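You operate a simulated robot arm through the tools that you are given. There is no shell and no other tool. Be economical: measure what you need, move in short steps, check, and stop when the job is done.

Carry out the task below with a simulated robot arm. There is one attempt and no reset: what you move stays moved.

Task
Lid the slip jar, mist the smear, then wipe it off with the blue cloth.
Fine: the cloth is back where it lay.

Only the result counts: the job must be done as asked and must still hold three seconds after the hand-in. Knocking over, shifting, dropping, spilling or breaking anything else fails it. Lids that push on must go on centred and level and be pressed home; caps that screw on are set level and turned clockwise until they are tight. Flat cloth is picked up by pressing the open fingertips on it (5 to 10 N) and closing them slowly along it; thin cloth reads only 2 to 8 mm in the jaws.

Robot
A 6-joint arm with a two-finger parallel gripper, fixed in place. Base frame: the origin is at the foot of the arm, x ahead of it, y to its left, z up; the work surface is at about z = 750. Readings come in mm, degrees, newtons and seconds.
With the tool pointing down near the work surface it reaches from about 320 to 820 mm from the base axis. Its first joint turns from -166.0 to 166.0 degrees. Payload 3.91 kg.
The tool frame sits at the grasp point between the pads (the TCP): z along the fingers, y along the line on which they close. The tips reach 30 mm beyond it. Largest opening 110 mm; finger width 20, thickness 10; the body of the gripper, 48 by 112 mm, starts 55 mm behind the TCP.
Orientation is that of the tool frame in the base frame, as a unit quaternion [x, y, z, w]. With the fingers straight down and closing along the base's y, the tool's x points along the base's -x, its y along +y and its z along -z.

Tools
- The arm moves only by the tool move_arm. Its argument "series" is a list of rows, each a list of 2 entries, a list of its own where there are three numbers: the shift along the tool's x, y, z in mm, then the turn, a rotation vector about the tool's x, y, z in degrees. In form: [[[x, y, z], [rx, ry, rz]], ...]. A call has 1 to 20 rows; each row shifts and turns the commanded pose from where the row before left it, along the tool's axes as they then stand. "fingers" is the finger opening in mm, from 0 to 110, set as the call begins (left out, the last holds). Each row takes 0.2 s and may step no farther than 50 mm and 8.6 degrees from the row before; otherwise, or with a gripper value out of range, the whole call is refused. A pose out of reach is approached as far as the arm can. The call stops where the force on the tool passes 50 N (or 10 N more than at its start, if that is more) or the arm is blocked; 0.2 s more then pass. Each finger travels about 45 mm/s and halts on what it meets, pressing with about 24 N; the grip force reading is that of the motor and also rises with nothing between the fingers. The clock runs only during rows and for 0.2 s after the last one: add rows that do not move to give the fingers time. The reply holds the time, the measured pose of the TCP, the force on the tool along the base axes, the opening and the grip force, in the units named above and with some noise.
- Cameras (640 x 400 px; columns grow to the right, rows downward): "scene" is fixed at [221.2, -500.8, 1460.7]; the picture's right is [0.83, -0.56, 0.00], its down [-0.37, -0.55, -0.75] and it looks along [0.42, 0.62, -0.66] (base axes); focal length 228 px, centre (320, 200). "wrist" rides on the gripper at [-36, 0, -57] in the tool frame; the picture's right is [0.00, -1.00, 0.00], its down [0.97, 0.00, -0.24] and it looks along [0.24, 0.00, 0.97] (tool axes); focal length 218 px, centre (320, 200). There is no depth. A picture from a camera that has moved, and an enlarged one, comes with that camera's place and axes in the base frame and with its lens.
- get_image(camera): a new picture of that camera. No time passes.
- raise_lower(by): slides the trunk up (or, below 0, down) by that many mm; the arm rides with it, the base frame stays. It gives what a move gives, with no picture.
- zoom(camera, box): a new picture of the part [left, top, right, bottom] of that camera's present view, enlarged. No time passes.
- hand_in(): hands the job in; it is judged then, once.

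Go step by step. Nothing tells you positions but the pictures and the camera data: compare them with the known pose of the tool, close in by small moves and look again before you grip or let go. The budget is 120 turns and 68 pictures, counting those below and the enlarged ones. Unless the task says otherwise, let go and move clear before handing in, and close with one line.

The tools are called after "Emit:" as name(argument=value, ...) on one line, values as JSON. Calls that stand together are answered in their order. move_arm: Moves the arm, as the interface text tells. Its arguments: {"type":"object","properties":{"series":{"type":"array","items":{"type":"array"}},"fingers":{"type":"number"}},"required":["series"]} The other tools are called the same way: raise_lower (by) slides the trunk up or down; get_image (camera) takes a picture; zoom (camera, box) takes an enlarged picture of a part of a camera's view; hand_in () hands the job in.

At the start:

```text
time: 0.0
tcp_pos: [417.4, -288.5, 1302.9]
tcp_rot: [0.001, 1.0, 0.0, -0.001]
wrist_force: [-0.8, 0.0, -0.5]
opening: 110.2
gripper_force: 0.0
trunk travel left (down, up): [-575.0, 35.0]
```

scene: 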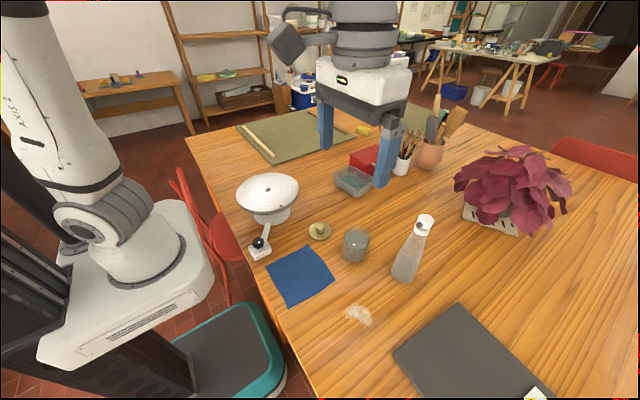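
wrist: 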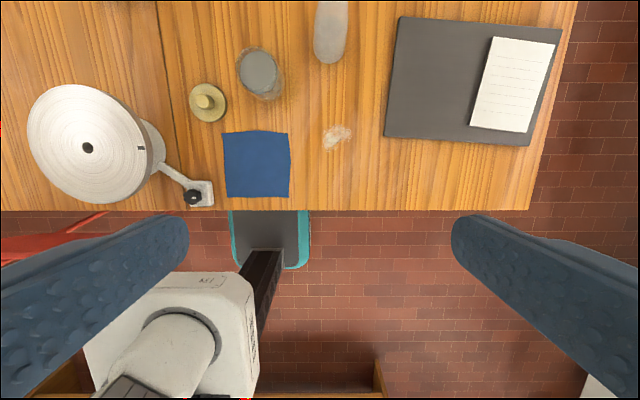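

I see the lid (about x 561, y -5), the jar (about 610, -157), the smear (about 482, -334) and the blue cloth (about 402, -114). I'll zoom in for detail first.

Emit:
zoom(camera="scene", box=[230, 170, 450, 330])

Emit:
zoom(camera="wrist", box=[150, 0, 390, 210])

```text
2.50 times, centred on (340, 250) of scene
camera zoom: at [221.2, -500.8, 1460.7], right [0.83, -0.56, 0.0], down [-0.37, -0.55, -0.75], along [0.42, 0.62, -0.66], focal length 571 px, centre (270, 75)
```

zoom: 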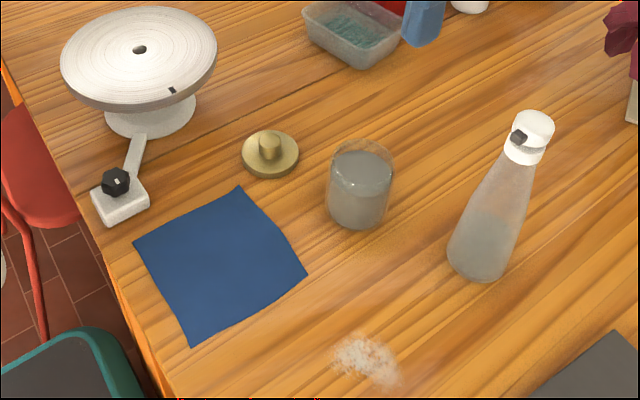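

```text
1.90 times, centred on (270, 105) of wrist
camera zoom: at [453.3, -289.1, 1360.8], right [0.0, -1.0, 0.0], down [-0.97, 0.0, 0.24], along [-0.24, 0.0, -0.97], focal length 416 px, centre (415, 381)
```

zoom: 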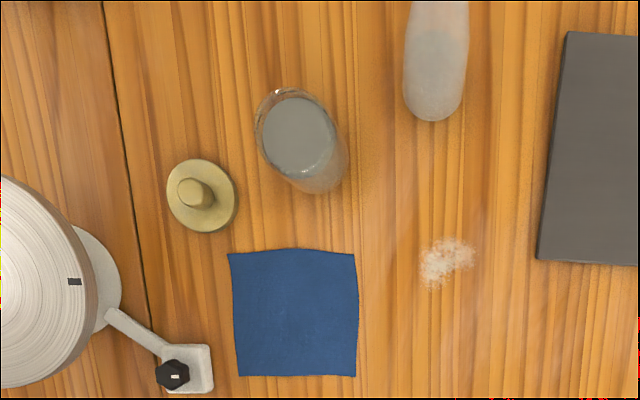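

The bottle is tall, with its top near z 1010–1030, and it stands around (690, -315). Lowering the trunk over the empty spot gives me closer views.

Emit:
raise_lower(by=-300)

Emit:
get_image(camera="wrist")

Emit:
get_image(camera="scene")

```text
time: 3.0
tcp_pos: [417.5, -287.5, 1003.9]
tcp_rot: [0.001, 1.0, 0.0, 0.001]
wrist_force: [-0.7, 0.0, -0.4]
opening: 110.1
gripper_force: 0.1
trunk travel left (down, up): [-275.0, 335.0]
```

```text
63 pictures are left
camera wrist: at [453.3, -289.0, 1060.9], right [0.0, -1.0, 0.0], down [-0.97, 0.0, 0.24], along [-0.24, 0.0, -0.97], focal length 218 px, centre (320, 200)
```

wrist: 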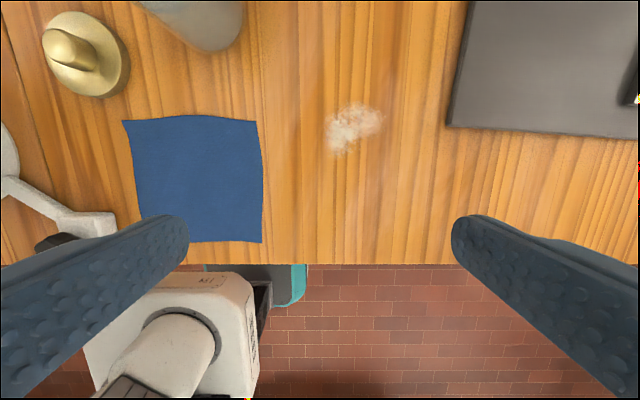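

```text
62 pictures are left
```

scene: 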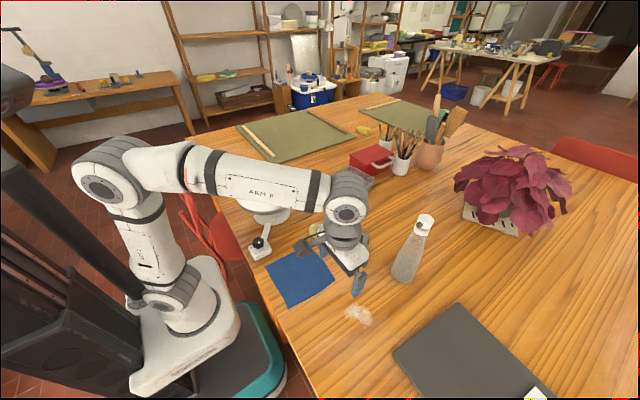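

The cloth spans about x 310–486, y -201 to -23, with its centre at (398, -112). The smear is near (477, -333). I'm moving above the lid.

Emit:
move_arm(series=[[[-20.4, 40, 0], [0, 0, 0]], [[-20.4, 40, 0], [0, 0, 0]], [[-20.4, 40, 0], [0, 0, 0]], [[-20.4, 40, 0], [0, 0, 0]], [[-20.4, 40, 0], [0, 0, 0]], [[-20.4, 40, 0], [0, 0, 0]], [[-20.4, 40, 0], [0, 0, 0]], [[0, 0, 0], [0, 0, 0]]])

Emit:
get_image(camera="wrist")

Emit:
zoom(camera="scene", box=[370, 200, 450, 290])

```text
time: 4.8
tcp_pos: [562.2, -6.3, 1003.3]
tcp_rot: [0.001, 1.0, 0.0, 0.0]
wrist_force: [1.8, -0.2, -0.5]
opening: 110.1
gripper_force: 0.1
trunk travel left (down, up): [-275.0, 335.0]
```

```text
61 pictures are left
camera wrist: at [597.9, -8.8, 1060.4], right [0.0, -1.0, 0.0], down [-0.97, 0.0, 0.24], along [-0.24, 0.0, -0.97], focal length 218 px, centre (320, 200)
```

wrist: 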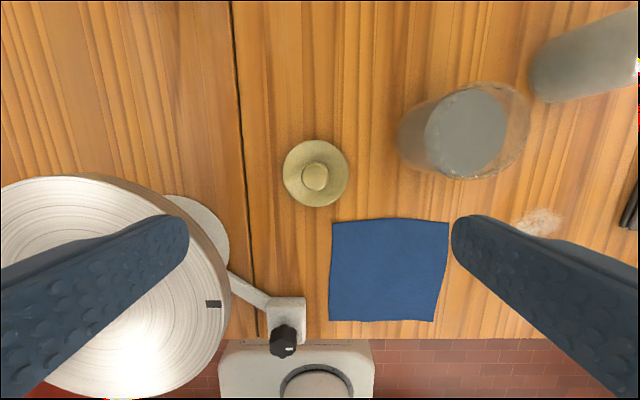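

```text
4.44 times, centred on (410, 245) of scene
camera zoom: at [221.2, -500.8, 1460.7], right [0.83, -0.56, 0.0], down [-0.37, -0.55, -0.75], along [0.42, 0.62, -0.66], focal length 1015 px, centre (-80, 0)
```

zoom: 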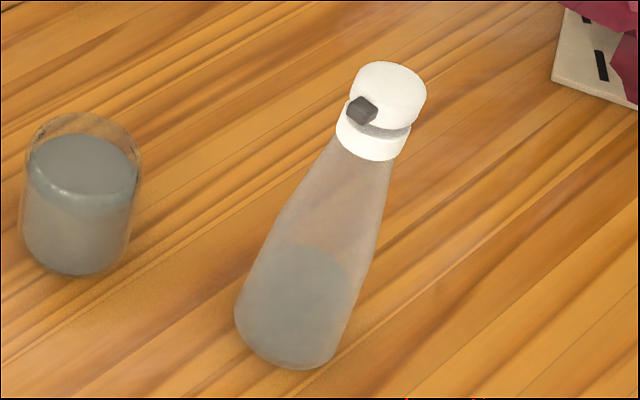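

The lid is at about (561, -3), roughly 91 mm across with a knob of about 34 mm. I'm descending partway to measure the knob.

Emit:
move_arm(series=[[[0.6, 1.6, 40], [0, 0, 0]], [[0.6, 1.7, 40], [0, 0, 0]], [[0, 0, 40], [0, 0, 0]], [[0, 0, 23], [0, 0, 0]], [[0, 0, 0], [0, 0, 0]]], fingers=70)

Emit:
get_image(camera="wrist")

Emit:
zoom(camera="scene", box=[260, 180, 400, 270])

```text
time: 6.0
tcp_pos: [559.4, -4.7, 860.3]
tcp_rot: [0.001, 1.0, 0.0, 0.0]
wrist_force: [0.6, 0.5, -0.5]
opening: 70.0
gripper_force: 0.0
trunk travel left (down, up): [-275.0, 335.0]
```

```text
59 pictures are left
camera wrist: at [595.3, -6.2, 916.8], right [0.0, -1.0, 0.0], down [-0.97, 0.0, 0.24], along [-0.24, 0.0, -0.97], focal length 218 px, centre (320, 200)
```

wrist: 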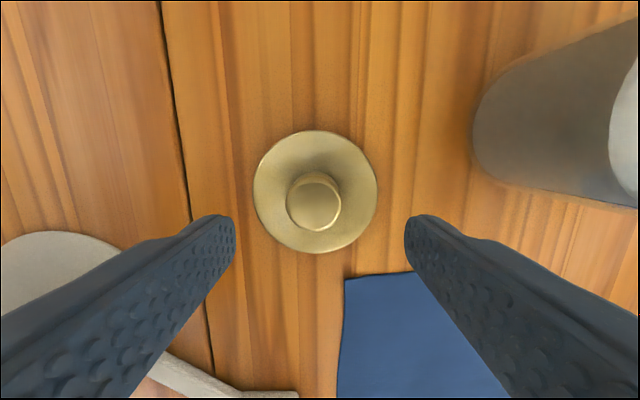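

```text
4.44 times, centred on (330, 225) of scene
camera zoom: at [221.2, -500.8, 1460.7], right [0.83, -0.56, 0.0], down [-0.37, -0.55, -0.75], along [0.42, 0.62, -0.66], focal length 1015 px, centre (276, 89)
```

zoom: 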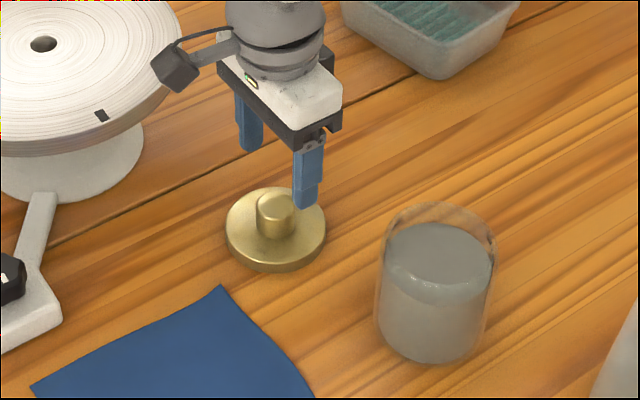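

The knob is near (563, -3) and its top is around z 800. I'm centring over it, descending so the tips sit just above the disc, and closing.

Emit:
move_arm(series=[[[-3, 2.5, 20], [0, 0, 0]], [[0, 0, 20], [0, 0, 0]], [[0, 0, 15], [0, 0, 0]], [[0, 0, 0], [0, 0, 0]]])

Emit:
get_image(camera="wrist")

Emit:
zoom(camera="scene", box=[260, 180, 400, 270])

```text
time: 7.0
tcp_pos: [562.0, -2.9, 805.1]
tcp_rot: [0.0, 1.0, 0.0, 0.0]
wrist_force: [-0.4, -0.3, -0.2]
opening: 70.2
gripper_force: 0.1
trunk travel left (down, up): [-275.0, 335.0]
```

```text
57 pictures are left
camera wrist: at [598.6, -3.6, 862.2], right [0.0, -1.0, 0.0], down [-0.97, 0.0, 0.24], along [-0.24, 0.0, -0.97], focal length 218 px, centre (320, 200)
```

wrist: 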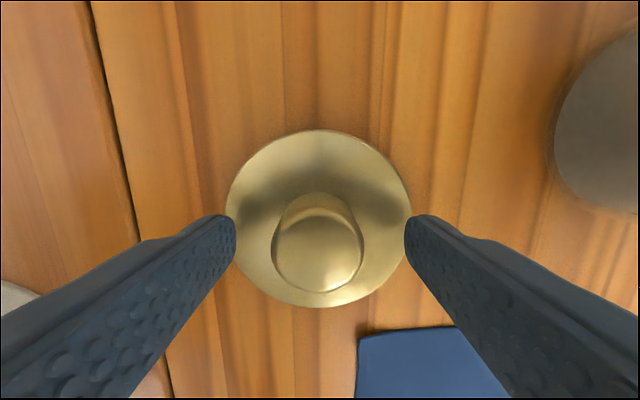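

```text
4.44 times, centred on (330, 225) of scene
camera zoom: at [221.2, -500.8, 1460.7], right [0.83, -0.56, 0.0], down [-0.37, -0.55, -0.75], along [0.42, 0.62, -0.66], focal length 1015 px, centre (276, 89)
```

zoom: 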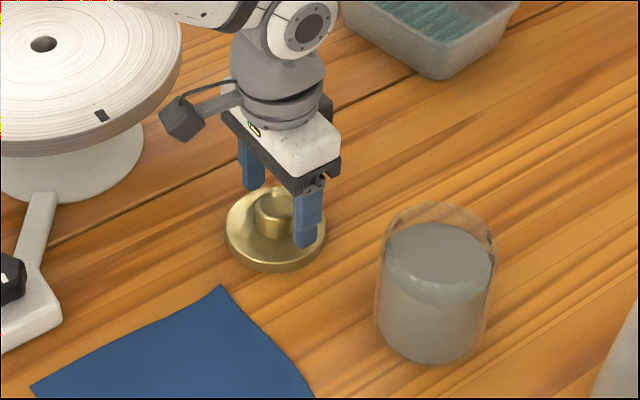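

The lid centre is near (565, -3). I'm making a small adjustment and then gripping the knob.

Emit:
move_arm(series=[[[-2.5, 0.3, 4], [0, 0, 0]], [[0, 0, 0], [0, 0, 0]]])

Emit:
move_arm(series=[[[0, 0, 0], [0, 0, 0]], [[0, 0, 0], [0, 0, 0]], [[0, 0, 0], [0, 0, 0]], [[0, 0, 0], [0, 0, 0]], [[0, 0, 0], [0, 0, 0]]], fingers=20)

```text
time: 7.6
tcp_pos: [564.4, -2.9, 802.1]
tcp_rot: [0.001, 1.0, 0.0, 0.0]
wrist_force: [0.3, -0.9, 0.2]
opening: 70.0
gripper_force: 0.1
trunk travel left (down, up): [-275.0, 335.0]
```

```text
time: 8.8
tcp_pos: [566.5, -3.0, 801.9]
tcp_rot: [0.001, 1.0, 0.0, -0.001]
wrist_force: [-0.2, 0.0, 0.0]
opening: 34.3
gripper_force: 23.8
trunk travel left (down, up): [-275.0, 335.0]
```

The knob is gripped at 34 mm. I'm lifting straight up and checking.

Emit:
move_arm(series=[[[0, 0, -10], [0, 0, 0]], [[0, 0, -30], [0, 0, 0]], [[0, 0, -40], [0, 0, 0]], [[0, 0, -40], [0, 0, 0]], [[0, 0, -40], [0, 0, 0]], [[0, 0, 0], [0, 0, 0]]])

Emit:
get_image(camera="wrist")

Emit:
zoom(camera="scene", box=[260, 180, 400, 270])

```text
time: 10.2
tcp_pos: [565.0, -2.7, 963.5]
tcp_rot: [0.001, 1.0, 0.001, 0.0]
wrist_force: [-0.5, -0.4, -0.4]
opening: 34.3
gripper_force: 24.1
trunk travel left (down, up): [-275.0, 335.0]
```

```text
55 pictures are left
camera wrist: at [600.3, -2.6, 1018.0], right [0.0, -1.0, 0.0], down [-0.97, 0.0, 0.24], along [-0.24, 0.0, -0.97], focal length 218 px, centre (320, 200)
```

wrist: 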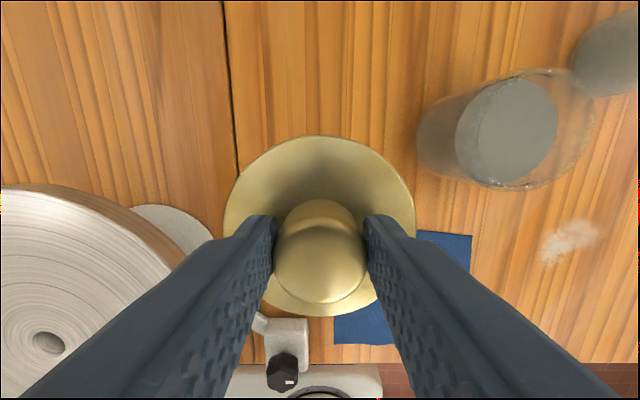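

```text
4.44 times, centred on (330, 225) of scene
camera zoom: at [221.2, -500.8, 1460.7], right [0.83, -0.56, 0.0], down [-0.37, -0.55, -0.75], along [0.42, 0.62, -0.66], focal length 1015 px, centre (276, 89)
```

zoom: 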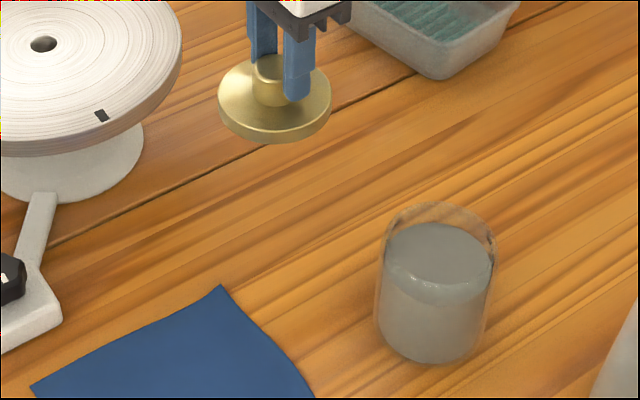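

The lid is held level. I take the jar to be near (614, -157) with its rim around z 850, and I'm moving to view its rim in front of the held lid.

Emit:
move_arm(series=[[[11.25, -38.5, 0], [0, 0, 0]], [[11.25, -38.5, 0], [0, 0, 0]], [[11.25, -38.5, 0], [0, 0, 0]], [[11.25, -38.5, 0], [0, 0, 0]], [[0, 0, 0], [0, 0, 0]]])

Emit:
get_image(camera="wrist")

```text
time: 11.4
tcp_pos: [518.3, -155.8, 962.9]
tcp_rot: [0.0, 1.0, 0.0, 0.0]
wrist_force: [0.4, -1.5, 0.1]
opening: 34.4
gripper_force: 23.7
trunk travel left (down, up): [-275.0, 335.0]
```

```text
53 pictures are left
camera wrist: at [554.7, -157.6, 1019.0], right [0.0, -1.0, 0.0], down [-0.97, 0.0, 0.24], along [-0.24, 0.0, -0.97], focal length 218 px, centre (320, 200)
```

wrist: 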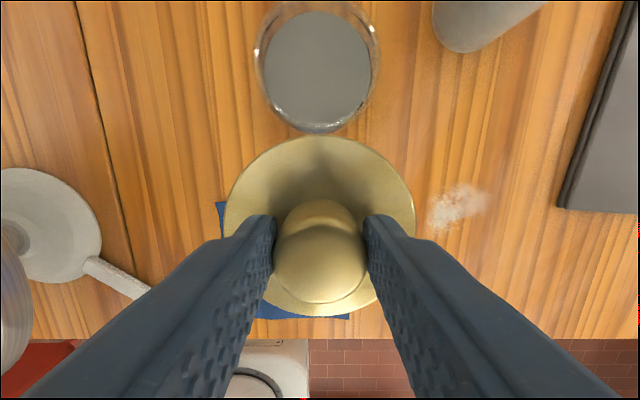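

Emit:
zoom(camera="wrist", box=[230, 0, 410, 140])

```text
2.86 times, centred on (320, 70) of wrist
camera zoom: at [554.7, -157.6, 1019.0], right [0.0, -1.0, 0.0], down [-0.97, 0.0, 0.24], along [-0.24, 0.0, -0.97], focal length 624 px, centre (320, 571)
```

zoom: 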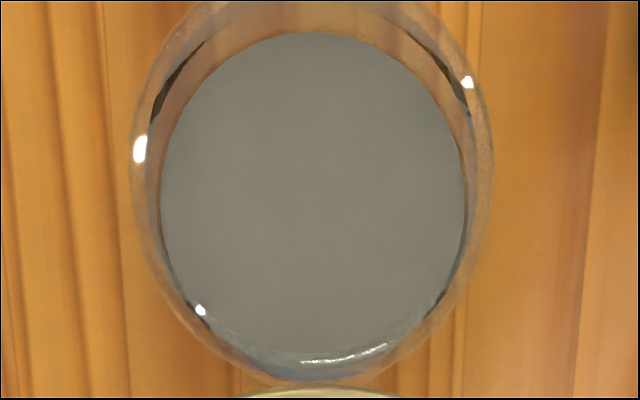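

Relative to the current pose, the jar centre sits about 57 mm ahead of the camera and 2 mm to its +y side. The lid hangs 40 mm behind the camera. I'm moving over the jar and partway down, then checking.

Emit:
move_arm(series=[[[-32.6, 0.7, 0], [0, 0, 0]], [[-32.6, 0.7, 0], [0, 0, 0]], [[-32.5, 0.7, 0], [0, 0, 0]], [[0, 0, 20], [0, 0, 0]], [[0, 0, 20], [0, 0, 0]], [[0, 0, 5], [0, 0, 0]], [[0, 0, 0], [0, 0, 0]]])

Emit:
get_image(camera="wrist")

Emit:
zoom(camera="scene", box=[310, 195, 410, 275])

```text
time: 13.0
tcp_pos: [617.5, -155.6, 916.9]
tcp_rot: [0.001, 1.0, 0.001, 0.0]
wrist_force: [0.1, -0.1, -0.5]
opening: 34.3
gripper_force: 23.8
trunk travel left (down, up): [-275.0, 335.0]
```

```text
51 pictures are left
camera wrist: at [653.3, -155.3, 973.5], right [0.0, -1.0, 0.0], down [-0.97, 0.0, 0.24], along [-0.24, 0.0, -0.97], focal length 218 px, centre (320, 200)
```

wrist: 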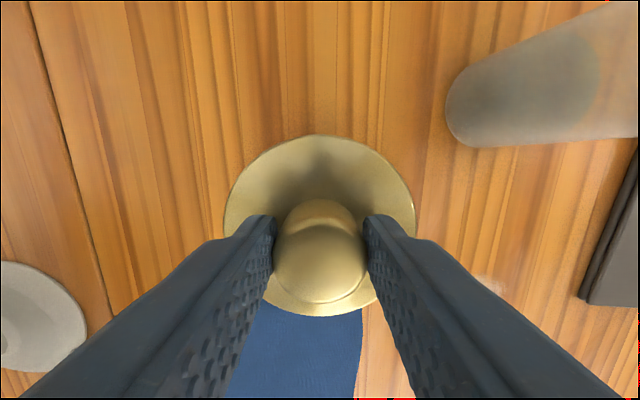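

```text
5.00 times, centred on (360, 235) of scene
camera zoom: at [221.2, -500.8, 1460.7], right [0.83, -0.56, 0.0], down [-0.37, -0.55, -0.75], along [0.42, 0.62, -0.66], focal length 1142 px, centre (120, 25)
```

zoom: 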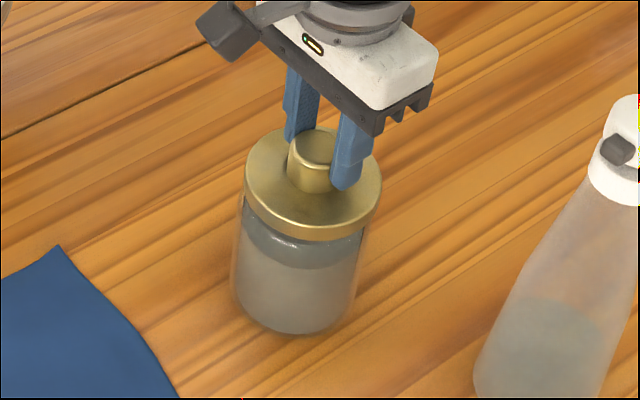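

Emit:
zoom(camera="scene", box=[350, 215, 390, 265])

```text
8.00 times, centred on (370, 240) of scene
camera zoom: at [221.2, -500.8, 1460.7], right [0.83, -0.56, 0.0], down [-0.37, -0.55, -0.75], along [0.42, 0.62, -0.66], focal length 1827 px, centre (-80, -120)
```

zoom: 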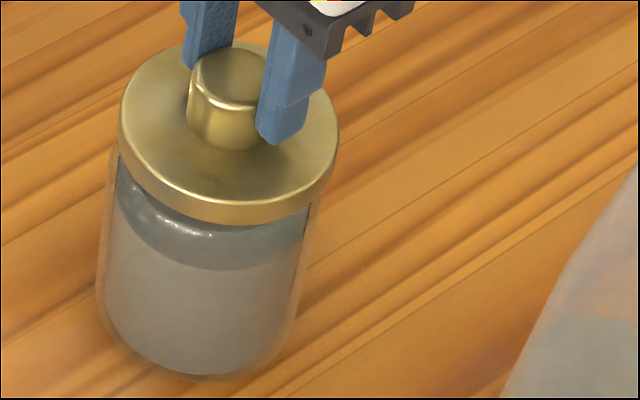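

Lid and jar axes agree to within about a millimetre in both views. I'm lowering gently to contact.

Emit:
move_arm(series=[[[0, 0, 5], [0, 0, 0]], [[0, 0, 3], [0, 0, 0]], [[0, 0, 2], [0, 0, 0]], [[0, 0, 2], [0, 0, 0]], [[0, 0, 1], [0, 0, 0]], [[0, 0, 0], [0, 0, 0]]])

Emit:
zoom(camera="scene", box=[350, 215, 390, 265])

```text
time: 14.4
tcp_pos: [617.5, -154.9, 905.4]
tcp_rot: [0.001, 1.0, -0.001, 0.001]
wrist_force: [1.3, -1.1, 11.2]
opening: 34.5
gripper_force: 23.8
trunk travel left (down, up): [-275.0, 335.0]
```

```text
8.00 times, centred on (370, 240) of scene
camera zoom: at [221.2, -500.8, 1460.7], right [0.83, -0.56, 0.0], down [-0.37, -0.55, -0.75], along [0.42, 0.62, -0.66], focal length 1827 px, centre (-80, -120)
```

zoom: 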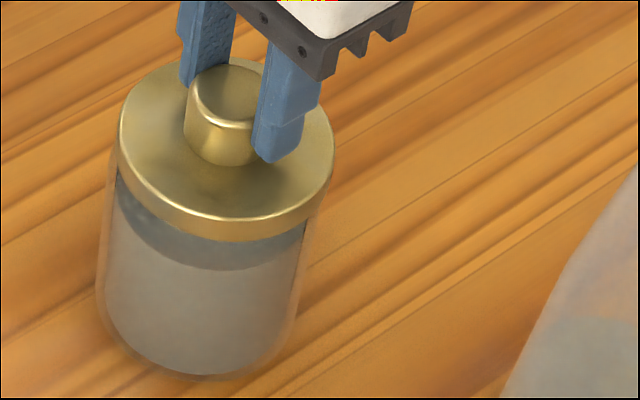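

Contact shows 11 N and the lid looks level and centred. I'm pressing further.

Emit:
move_arm(series=[[[0, 0, 1], [0, 0, 0]], [[0, 0, 1], [0, 0, 0]], [[0, 0, 1], [0, 0, 0]], [[0, 0, 1], [0, 0, 0]], [[0, 0, 1], [0, 0, 0]], [[0, 0, 1], [0, 0, 0]]])

Emit:
zoom(camera="scene", box=[350, 215, 390, 265])

```text
time: 15.8
tcp_pos: [616.4, -155.8, 899.3]
tcp_rot: [0.0, 1.0, 0.0, 0.0]
wrist_force: [-1.4, -4.4, 17.1]
opening: 34.4
gripper_force: 24.5
trunk travel left (down, up): [-275.0, 335.0]
```

```text
8.00 times, centred on (370, 240) of scene
camera zoom: at [221.2, -500.8, 1460.7], right [0.83, -0.56, 0.0], down [-0.37, -0.55, -0.75], along [0.42, 0.62, -0.66], focal length 1827 px, centre (-80, -120)
```

zoom: 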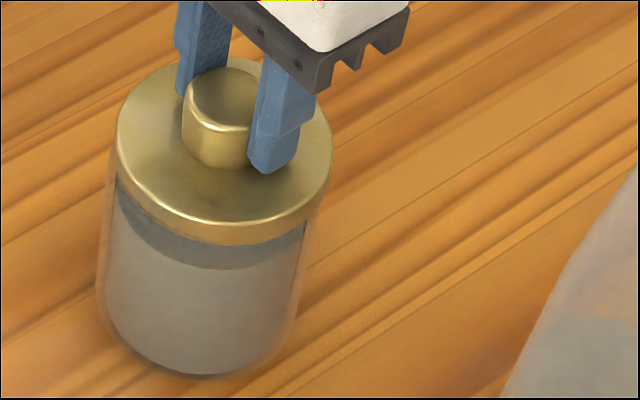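

The fingers are starting to slide down the knob, so the tips will soon press directly on the disc. I'm continuing until firm.

Emit:
move_arm(series=[[[0, 0, 1], [0, 0, 0]], [[0, 0, 1], [0, 0, 0]], [[0, 0, 1], [0, 0, 0]], [[0, 0, 1], [0, 0, 0]], [[0, 0, 1], [0, 0, 0]], [[0, 0, 1], [0, 0, 0]], [[0, 0, 1], [0, 0, 0]], [[0, 0, 1], [0, 0, 0]]])

Emit:
zoom(camera="scene", box=[350, 215, 390, 265])

```text
time: 17.5
tcp_pos: [618.3, -153.3, 898.0]
tcp_rot: [0.001, 1.0, -0.002, 0.006]
wrist_force: [-7.4, 0.8, 21.5]
opening: 34.3
gripper_force: 24.1
trunk travel left (down, up): [-275.0, 335.0]
stopped in row 8: the force on the tool passed its limit (the readings are from after the stop); the commanded pose is now the measured one
```

```text
8.00 times, centred on (370, 240) of scene
camera zoom: at [221.2, -500.8, 1460.7], right [0.83, -0.56, 0.0], down [-0.37, -0.55, -0.75], along [0.42, 0.62, -0.66], focal length 1827 px, centre (-80, -120)
```

zoom: 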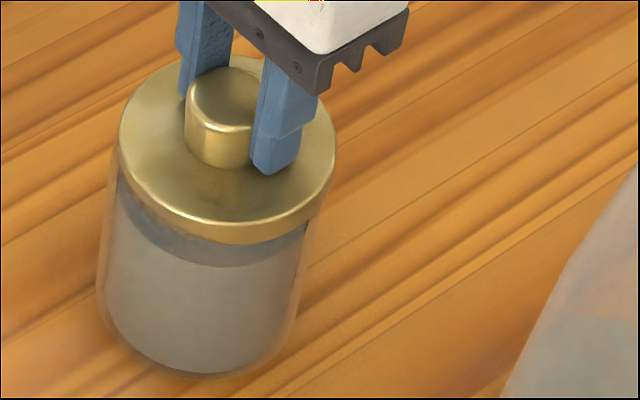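

The 50 N limit was reached. I'll release, rise, inspect the lid, then press the knob from above with closed fingers.

Emit:
move_arm(series=[[[0, 0, 0], [0, 0, 0]], [[0, 0, 0], [0, 0, 0]], [[0, 0, 0], [0, 0, 0]], [[0, 0, -10], [0, 0, 0]], [[0, 0, -30], [0, 0, 0]], [[0, 0, -40], [0, 0, 0]], [[0, 0, 0], [0, 0, 0]]], fingers=60)

Emit:
get_image(camera="wrist")

Emit:
zoom(camera="scene", box=[350, 215, 390, 265])

```text
time: 19.1
tcp_pos: [619.7, -153.4, 974.2]
tcp_rot: [0.001, 1.0, -0.001, 0.003]
wrist_force: [-0.9, 0.2, -1.1]
opening: 60.2
gripper_force: 0.2
trunk travel left (down, up): [-275.0, 335.0]
```

```text
45 pictures are left
camera wrist: at [654.3, -154.9, 1030.9], right [0.0, -1.0, 0.0], down [-0.97, 0.0, 0.23], along [-0.23, 0.0, -0.97], focal length 218 px, centre (320, 200)
```

wrist: 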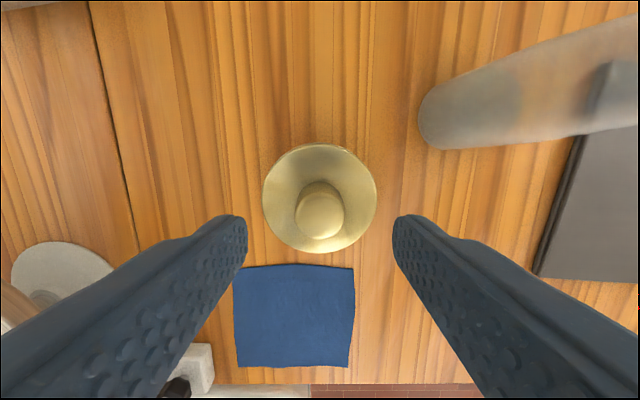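

```text
8.00 times, centred on (370, 240) of scene
camera zoom: at [221.2, -500.8, 1460.7], right [0.83, -0.56, 0.0], down [-0.37, -0.55, -0.75], along [0.42, 0.62, -0.66], focal length 1827 px, centre (-80, -120)
```

zoom: 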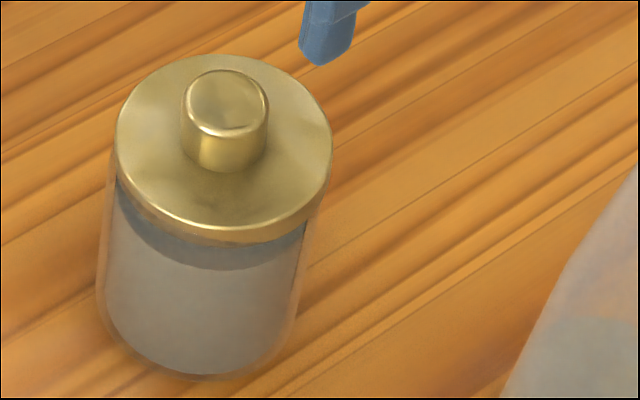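

The lid sits centred at about (612, -155). I'm closing the fingers and pressing down on the knob top.

Emit:
move_arm(series=[[[7, -0.5, 0], [0, 0.35, 0]], [[0, 0, 0], [0, 0, 0]], [[0, 0, 10], [0, 0, 0]], [[0, 0, 15], [0, 0, 0]], [[0, 0, 10], [0, 0, 0]], [[0, 0, 0], [0, 0, 0]]], fingers=0)

Emit:
get_image(camera="wrist")

```text
time: 20.5
tcp_pos: [610.6, -154.8, 938.8]
tcp_rot: [0.0, 1.0, -0.001, 0.001]
wrist_force: [-0.1, -0.4, 0.0]
opening: 0.1
gripper_force: 24.3
trunk travel left (down, up): [-275.0, 335.0]
```

```text
43 pictures are left
camera wrist: at [646.9, -155.3, 995.7], right [0.0, -1.0, 0.0], down [-0.97, 0.0, 0.24], along [-0.24, 0.0, -0.97], focal length 218 px, centre (320, 200)
```

wrist: 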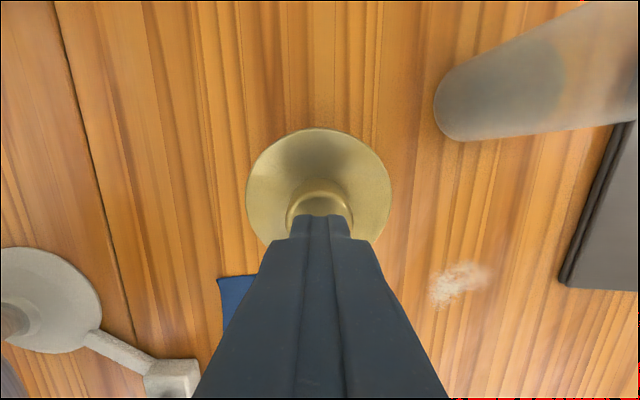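

Emit:
move_arm(series=[[[0, 0, 5], [0, 0, 0]], [[0, 0, 3], [0, 0, 0]], [[0, 0, 2], [0, 0, 0]], [[0, 0, 2], [0, 0, 0]], [[0, 0, 1], [0, 0, 0]], [[0, 0, 1], [0, 0, 0]], [[0, 0, 1], [0, 0, 0]], [[0, 0, 1], [0, 0, 0]], [[0, 0, 1], [0, 0, 0]], [[0, 0, 1], [0, 0, 0]], [[0, 0, 1], [0, 0, 0]], [[0, 0, 1], [0, 0, 0]], [[0, 0, 1], [0, 0, 0]], [[0, 0, 1], [0, 0, 0]]])

```text
time: 23.5
tcp_pos: [609.6, -156.5, 921.4]
tcp_rot: [0.001, 1.0, -0.004, 0.004]
wrist_force: [4.8, -8.0, 41.1]
opening: 0.0
gripper_force: 23.7
trunk travel left (down, up): [-275.0, 335.0]
```

Pressing at about 41 N; I'm pushing on to the limit and then looking.

Emit:
move_arm(series=[[[0, 0, 1], [0, 0, 0]], [[0, 0, 1], [0, 0, 0]], [[0, 0, 1], [0, 0, 0]], [[0, 0, 1], [0, 0, 0]], [[0, 0, 1], [0, 0, 0]]])

Emit:
zoom(camera="scene", box=[350, 215, 390, 265])

```text
time: 24.3
tcp_pos: [611.3, -156.5, 921.8]
tcp_rot: [0.001, 1.0, -0.003, 0.009]
wrist_force: [-6.0, -1.3, 19.2]
opening: 0.0
gripper_force: 23.8
trunk travel left (down, up): [-275.0, 335.0]
stopped in row 3: the force on the tool passed its limit (the readings are from after the stop); the commanded pose is now the measured one
```

```text
8.00 times, centred on (370, 240) of scene
camera zoom: at [221.2, -500.8, 1460.7], right [0.83, -0.56, 0.0], down [-0.37, -0.55, -0.75], along [0.42, 0.62, -0.66], focal length 1827 px, centre (-80, -120)
```

zoom: 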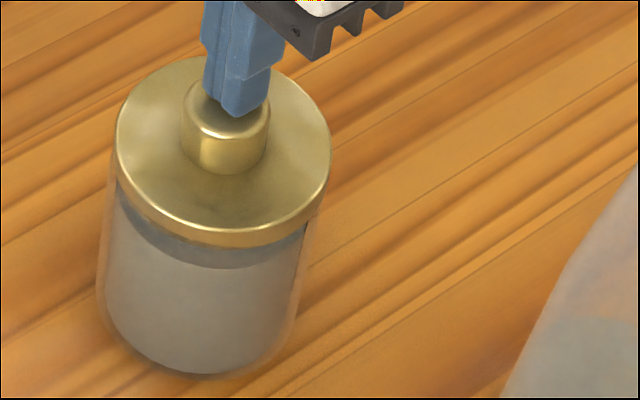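

The lid looks seated, with no further travel at 50 N. I'm rising, restoring the vertical, and looking at the lid and bottle from the side.

Emit:
move_arm(series=[[[0, 0, -5], [0, 0, 0]], [[0, 0, -30], [0, 0, 0]], [[0, 0, -40], [0, 0, 0]], [[0, 0, -40], [0, 0, 0]], [[0, 0, 0], [0, 0, 0]]])

Emit:
zoom(camera="wrist", box=[230, 90, 430, 230])

```text
time: 25.5
tcp_pos: [611.3, -155.4, 1032.8]
tcp_rot: [0.001, 1.0, -0.003, 0.006]
wrist_force: [0.2, 0.5, -0.1]
opening: 0.1
gripper_force: 23.7
trunk travel left (down, up): [-275.0, 335.0]
```

```text
2.86 times, centred on (330, 160) of wrist
camera zoom: at [646.6, -156.4, 1091.1], right [0.0, -1.0, 0.01], down [-0.97, 0.0, 0.23], along [-0.23, 0.0, -0.97], focal length 624 px, centre (291, 314)
```

zoom: 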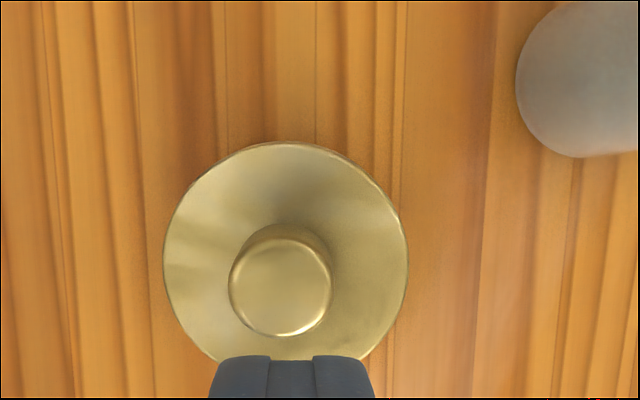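

The lid looks centred and level. Next I'm going up and over to inspect the spray bottle head from above.

Emit:
move_arm(series=[[[0, 0, -40], [-0.35, 0.7, 0]], [[0, 0, -40], [0, 0, 0]], [[0, 0, -40], [0, 0, 0]], [[0, 0, -30], [0, 0, 0]], [[-6, -40, 0], [0, 0, 0]], [[-6, -40, 0], [0, 0, 0]], [[-6, -40, 0], [0, 0, 0]], [[-6, -40, 0], [0, 0, 0]], [[0, 0, 0], [0, 0, 0]]], fingers=100)

Emit:
get_image(camera="wrist")

Emit:
zoom(camera="scene", box=[340, 195, 440, 285])

```text
time: 27.5
tcp_pos: [581.4, -293.9, 1123.7]
tcp_rot: [0.001, 1.0, 0.0, 0.0]
wrist_force: [0.7, 0.0, 0.1]
opening: 99.7
gripper_force: 0.0
out of reach, approached as far as the arm can: row 3, 4, 5, 6, 7, 8
trunk travel left (down, up): [-275.0, 335.0]
```

```text
40 pictures are left
camera wrist: at [617.9, -294.9, 1180.8], right [0.0, -1.0, 0.0], down [-0.97, 0.0, 0.24], along [-0.24, 0.0, -0.97], focal length 218 px, centre (320, 200)
```

wrist: 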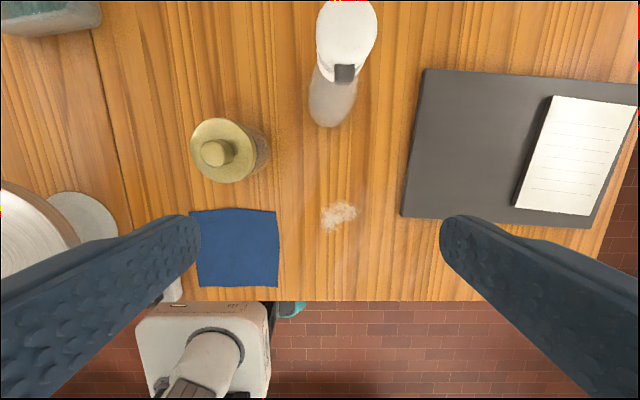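

```text
4.44 times, centred on (390, 240) of scene
camera zoom: at [221.2, -500.8, 1460.7], right [0.83, -0.56, 0.0], down [-0.37, -0.55, -0.75], along [0.42, 0.62, -0.66], focal length 1015 px, centre (9, 22)
```

zoom: 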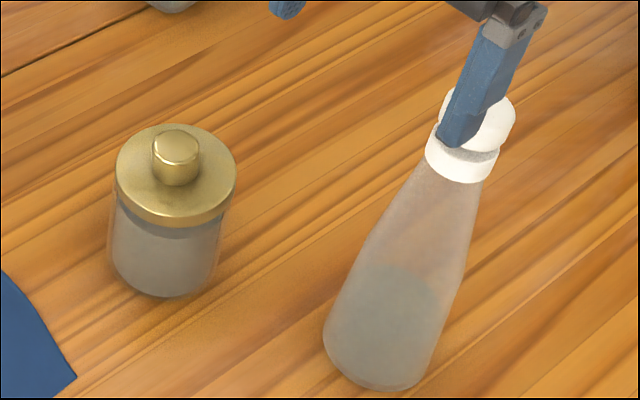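

The nozzle faces roughly -x, toward the smear. I'm backing off and tilting the camera forward to see the head from its nozzle side.

Emit:
move_arm(series=[[[37, -7, 21], [0, 0, 0]], [[37, -7, 21], [0, 0, 0]], [[37, -7, 21], [0, 0, 0]], [[0, 0, 0], [0, 0, 0]]])

```text
time: 28.5
tcp_pos: [471.4, -312.8, 1061.9]
tcp_rot: [0.0, 1.0, 0.0, 0.0]
wrist_force: [-0.6, 0.1, 0.4]
opening: 99.9
gripper_force: 0.0
trunk travel left (down, up): [-275.0, 335.0]
```

Emit:
move_arm(series=[[[0, 0, 0], [0, -8.4, 0]], [[0, 0, 0], [0, -8.4, 0]], [[0, 0, 0], [0, -8.4, 0]], [[0, 0, 0], [0, -8.4, 0]], [[0, 0, 0], [0, -8.4, 0]], [[0, 0, 0], [0, -8.4, 0]], [[0, 0, 0], [0, 0, 0]]])

Emit:
get_image(camera="wrist")

```text
time: 30.1
tcp_pos: [469.9, -313.7, 1061.1]
tcp_rot: [0.001, 0.905, 0.0, 0.426]
wrist_force: [-1.3, 0.0, -0.4]
opening: 99.8
gripper_force: 0.0
trunk travel left (down, up): [-275.0, 335.0]
```

```text
38 pictures are left
camera wrist: at [449.6, -314.5, 1125.3], right [0.0, -1.0, 0.0], down [-0.8, 0.0, -0.6], along [0.6, 0.0, -0.8], focal length 218 px, centre (320, 200)
```

wrist: 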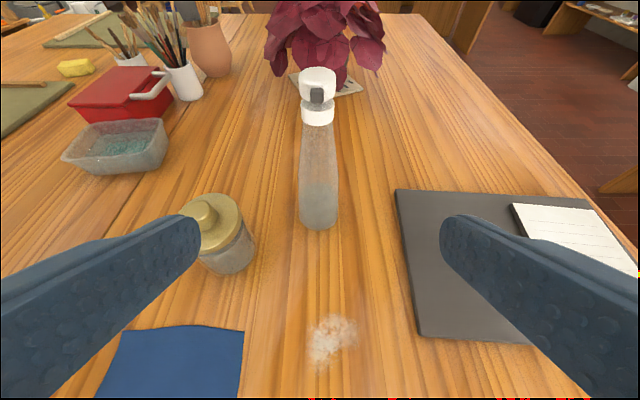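

Emit:
zoom(camera="wrist", box=[280, 55, 360, 135])

Emit:
zoom(camera="wrist", box=[180, 180, 280, 280])

```text
5.00 times, centred on (320, 95) of wrist
camera zoom: at [449.6, -314.5, 1125.3], right [0.0, -1.0, 0.0], down [-0.8, 0.0, -0.6], along [0.6, 0.0, -0.8], focal length 1091 px, centre (320, 725)
```

zoom: 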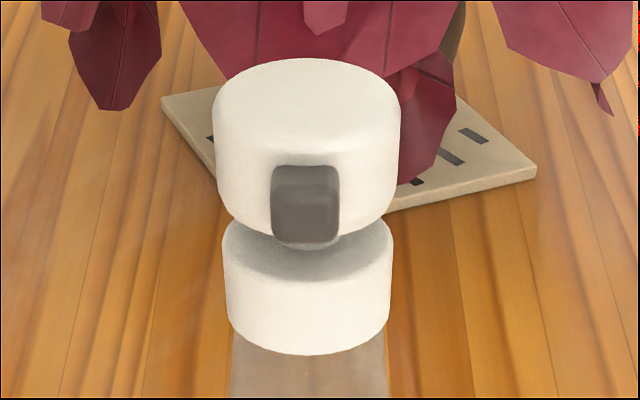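

```text
4.00 times, centred on (230, 230) of wrist
camera zoom: at [449.6, -314.5, 1125.3], right [0.0, -1.0, 0.0], down [-0.8, 0.0, -0.6], along [0.6, 0.0, -0.8], focal length 873 px, centre (680, 80)
```

zoom: 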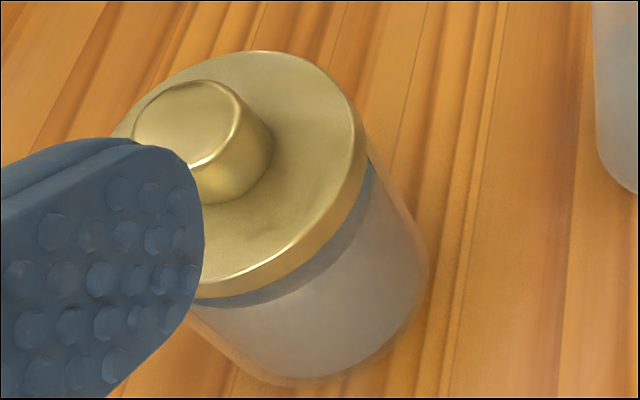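

The head is a push-top pump. Its nozzle aims along -x, the top is near z 1022 and its centre near (687, -312). I'm untilting and raising the trunk for reach over it.

Emit:
move_arm(series=[[[0, 0, 0], [0, 8.4, 0]], [[0, 0, 0], [0, 8.4, 0]], [[0, 0, 0], [0, 8.4, 0]], [[0, 0, 0], [0, 8.4, 0]], [[0, 0, 0], [0, 8.4, 0]], [[0, 0, 0], [0, 8.4, 0]], [[0, 0, 0], [0, 0, 0]]], fingers=0)

Emit:
raise_lower(by=200)

Emit:
move_arm(series=[[[-40, 0, 0], [0, 0, 0]], [[-40, 0, 0], [0, 0, 0]], [[-40, 0, 0], [0, 0, 0]], [[-40, 0, 0], [0, 0, 0]], [[-30, 0, 40], [0, 0, 0]], [[0, 0, 40], [0, 0, 0]], [[0, 0, 40], [0, 0, 0]], [[0, 0, 0], [0, 0, 0]]])

Emit:
get_image(camera="wrist")

```text
time: 31.7
tcp_pos: [471.2, -315.1, 1060.8]
tcp_rot: [0.0, 1.0, 0.0, -0.001]
wrist_force: [0.2, 0.2, 1.3]
opening: 0.0
gripper_force: 23.7
trunk travel left (down, up): [-275.0, 335.0]
```

```text
time: 33.9
tcp_pos: [471.8, -314.6, 1261.1]
tcp_rot: [0.001, 1.0, 0.001, 0.0]
wrist_force: [0.3, 0.4, -0.4]
opening: 0.0
gripper_force: 24.1
trunk travel left (down, up): [-475.0, 135.0]
```

```text
time: 35.7
tcp_pos: [676.5, -322.2, 1168.0]
tcp_rot: [0.001, 1.0, 0.006, -0.012]
wrist_force: [0.0, 0.3, -0.3]
opening: 0.0
gripper_force: 24.1
out of reach, approached as far as the arm can: row 6, 7
trunk travel left (down, up): [-475.0, 135.0]
```

```text
35 pictures are left
camera wrist: at [712.9, -323.4, 1224.0], right [0.0, -1.0, -0.01], down [-0.96, 0.0, 0.26], along [-0.26, 0.01, -0.96], focal length 218 px, centre (320, 200)
```

wrist: 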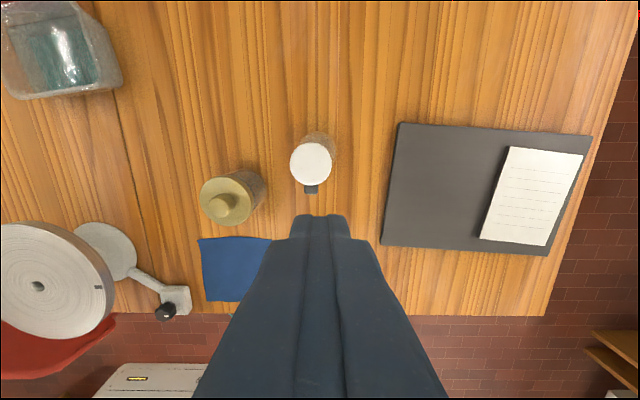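

That was near the reach boundary, so I'll let it settle and re-read.

Emit:
move_arm(series=[[[0, 0, 0], [0, 0, 0]], [[0, 0, 0], [0, 0, 0]]])

```text
time: 36.3
tcp_pos: [676.6, -321.9, 1167.9]
tcp_rot: [0.0, 1.0, 0.006, -0.012]
wrist_force: [-0.8, -0.9, 0.2]
opening: 0.0
gripper_force: 23.9
trunk travel left (down, up): [-475.0, 135.0]
```

Emit:
move_arm(series=[[[0, 0, 15], [0, 0, 0]], [[0, 0, 15], [0, 0, 0]], [[0, 0, 0], [0, 0, 0]]])

```text
time: 37.1
tcp_pos: [676.6, -321.5, 1168.4]
tcp_rot: [0.001, 1.0, 0.007, -0.012]
wrist_force: [0.3, -0.3, 0.2]
opening: 0.2
gripper_force: 23.7
out of reach, approached as far as the arm can: row 1, 2
trunk travel left (down, up): [-475.0, 135.0]
```

The arm is stretched straight. I'll pull back toward the base, then come down and forward again.

Emit:
move_arm(series=[[[30, 0, 0], [0, 0, 0]], [[30, 12, 20], [0, 0, 0]], [[30, 0, 20], [0, 0, 0]], [[0, 0, 0], [0, 0, 0]]])

```text
time: 38.1
tcp_pos: [662.1, -344.9, 1178.6]
tcp_rot: [0.0, 1.0, 0.003, -0.005]
wrist_force: [0.3, -0.2, -0.3]
opening: 0.0
gripper_force: 24.0
out of reach, approached as far as the arm can: row 1, 2, 3
trunk travel left (down, up): [-475.0, 135.0]
```

Emit:
move_arm(series=[[[40, 5, -10], [0, 0, 0]], [[40, 5, 0], [0, 0, 0]], [[0, 0, 0], [0, 0, 0]], [[0, 0, 0], [0, 0, 0]]])

```text
time: 39.1
tcp_pos: [640.7, -368.8, 1198.4]
tcp_rot: [0.001, 1.0, 0.001, 0.0]
wrist_force: [0.3, -0.1, 0.4]
opening: 0.0
gripper_force: 23.9
out of reach, approached as far as the arm can: row 1, 2
trunk travel left (down, up): [-475.0, 135.0]
```

Emit:
get_image(camera="scene")

```text
34 pictures are left
```

scene: 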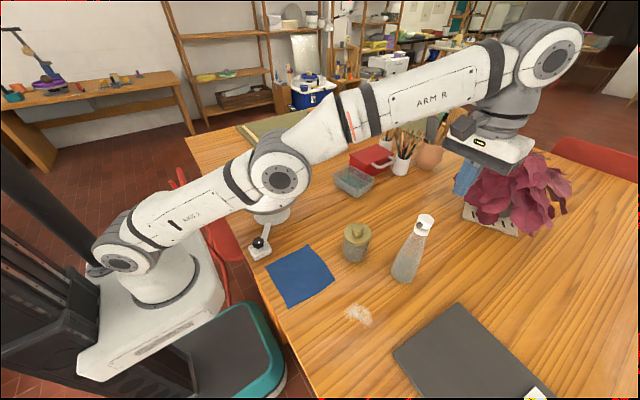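

The arm is nearly straight, a singular pose. I'm pulling back and down in larger steps to re-bend the elbow, watching closely.

Emit:
move_arm(series=[[[40, 25, 15], [0, 0, 0]], [[40, 25, 15], [0, 0, 0]]])

Emit:
zoom(camera="scene", box=[0, 0, 640, 400])

```text
time: 39.7
tcp_pos: [557.5, -318.2, 1172.0]
tcp_rot: [0.001, 1.0, -0.003, 0.003]
wrist_force: [-0.7, 0.9, 0.0]
opening: 0.0
gripper_force: 24.3
trunk travel left (down, up): [-475.0, 135.0]
```

```text
1.00 times, centred on (320, 200) of scene
camera zoom: at [221.2, -500.8, 1460.7], right [0.83, -0.56, 0.0], down [-0.37, -0.55, -0.75], along [0.42, 0.62, -0.66], focal length 228 px, centre (320, 200)
```

zoom: 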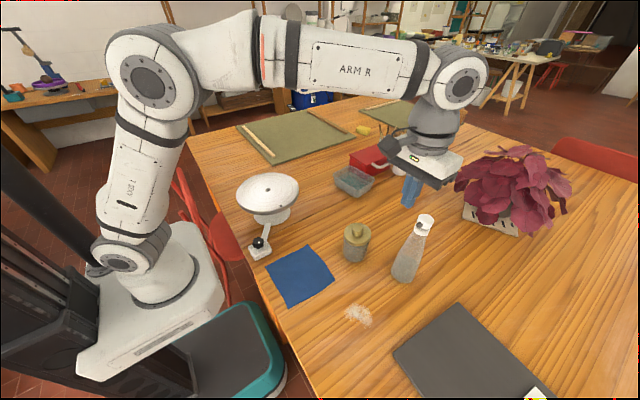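

Recovered elbow-up. I'm raising the trunk a bit for margin, descending here first, then going forward over the pump head.

Emit:
raise_lower(by=60)

Emit:
move_arm(series=[[[0, 0, 40], [-0.35, 0.35, 0]], [[0, 0, 40], [0, 0, 0]], [[0, 0, 42], [0, 0, 0]], [[-30, 1, 0], [0, 0, 0]], [[-30, 1, 0], [0, 0, 0]], [[-20, 1, 0], [0, 0, 0]], [[0, 0, 0], [0, 0, 0]]])

Emit:
get_image(camera="wrist")

```text
time: 40.7
tcp_pos: [560.7, -318.6, 1229.3]
tcp_rot: [0.0, 1.0, 0.0, -0.001]
wrist_force: [0.0, -0.7, -0.1]
opening: 0.0
gripper_force: 24.2
trunk travel left (down, up): [-535.0, 75.0]
```

```text
time: 42.3
tcp_pos: [639.2, -314.1, 1107.3]
tcp_rot: [0.001, 1.0, 0.004, -0.004]
wrist_force: [0.0, -1.4, 0.5]
opening: 0.1
gripper_force: 23.4
trunk travel left (down, up): [-535.0, 75.0]
```

```text
32 pictures are left
camera wrist: at [676.1, -315.7, 1163.4], right [0.0, -1.0, -0.01], down [-0.97, 0.0, 0.25], along [-0.25, 0.01, -0.97], focal length 218 px, centre (320, 200)
```

wrist: 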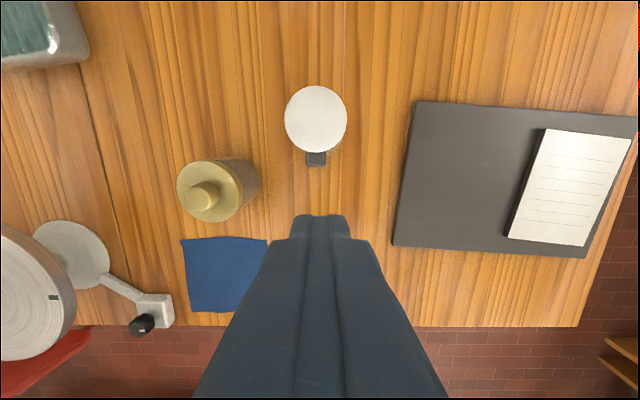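

The head centre is about (692, -312) and the nozzle points along -x. I'm moving over it and descending close.

Emit:
move_arm(series=[[[-26, 1, 0], [0.4, -0.4, 0]], [[-27, 1, 0], [0, 0, 0]], [[0, 0, 20], [0, 0, 0]], [[0, 0, 20], [0, 0, 0]], [[0, 0, 8], [0, 0, 0]], [[0, 0, 0], [0, 0, 0]]])

Emit:
zoom(camera="scene", box=[340, 190, 460, 340])

Emit:
get_image(camera="wrist")

```text
time: 43.7
tcp_pos: [692.3, -314.0, 1058.6]
tcp_rot: [0.001, 1.0, 0.0, 0.0]
wrist_force: [0.6, -0.2, 0.6]
opening: 0.1
gripper_force: 24.5
trunk travel left (down, up): [-535.0, 75.0]
```

```text
2.67 times, centred on (400, 265) of scene
camera zoom: at [221.2, -500.8, 1460.7], right [0.83, -0.56, 0.0], down [-0.37, -0.55, -0.75], along [0.42, 0.62, -0.66], focal length 609 px, centre (107, 27)
```

zoom: 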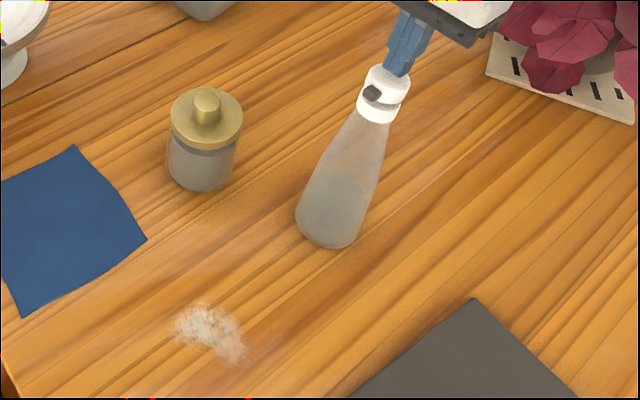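

```text
30 pictures are left
camera wrist: at [727.8, -313.6, 1115.2], right [0.0, -1.0, 0.0], down [-0.97, 0.0, 0.24], along [-0.24, 0.0, -0.97], focal length 218 px, centre (320, 200)
```

wrist: 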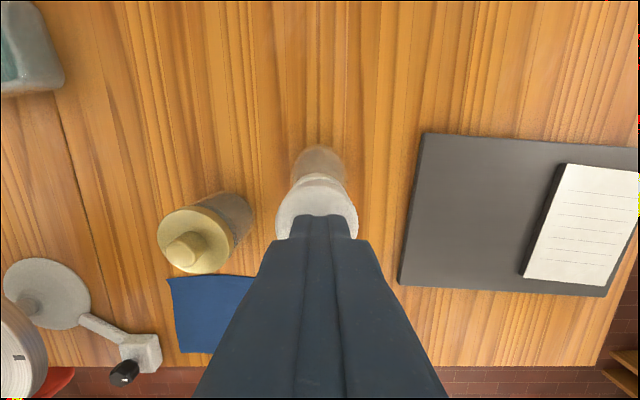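

Aligned over the pump head. I'm pressing down gently.

Emit:
move_arm(series=[[[-1, 1.2, 5], [0, 0, 0]], [[0, 0, 4], [0, 0, 0]], [[0, 0, 3], [0, 0, 0]], [[0, 0, 2], [0, 0, 0]], [[0, 0, 2], [0, 0, 0]], [[0, 0, 2], [0, 0, 0]], [[0, 0, 0], [0, 0, 0]]])

```text
time: 45.3
tcp_pos: [694.2, -311.8, 1044.0]
tcp_rot: [0.0, 1.0, -0.001, 0.002]
wrist_force: [2.9, -1.6, 20.0]
opening: 0.0
gripper_force: 24.0
trunk travel left (down, up): [-535.0, 75.0]
```

Emit:
move_arm(series=[[[0, 0, 1], [0, 0, 0]], [[0, 0, 1], [0, 0, 0]], [[0, 0, 0], [0, 0, 0]]])

Emit:
zoom(camera="scene", box=[340, 190, 460, 340])

```text
time: 46.1
tcp_pos: [691.3, -310.3, 1042.7]
tcp_rot: [0.001, 1.0, -0.002, 0.002]
wrist_force: [5.1, -1.9, 32.7]
opening: 0.0
gripper_force: 23.8
trunk travel left (down, up): [-535.0, 75.0]
```

```text
2.67 times, centred on (400, 265) of scene
camera zoom: at [221.2, -500.8, 1460.7], right [0.83, -0.56, 0.0], down [-0.37, -0.55, -0.75], along [0.42, 0.62, -0.66], focal length 609 px, centre (107, 27)
```

zoom: 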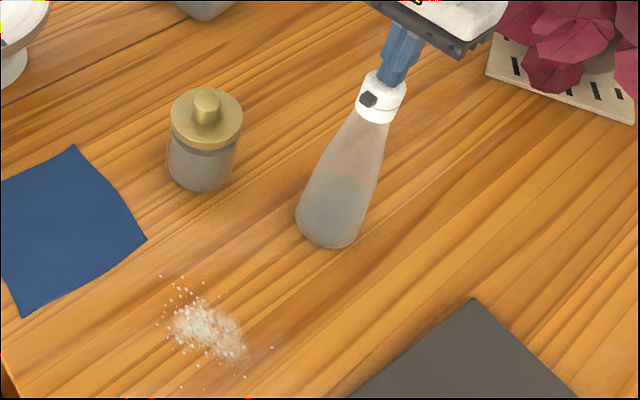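

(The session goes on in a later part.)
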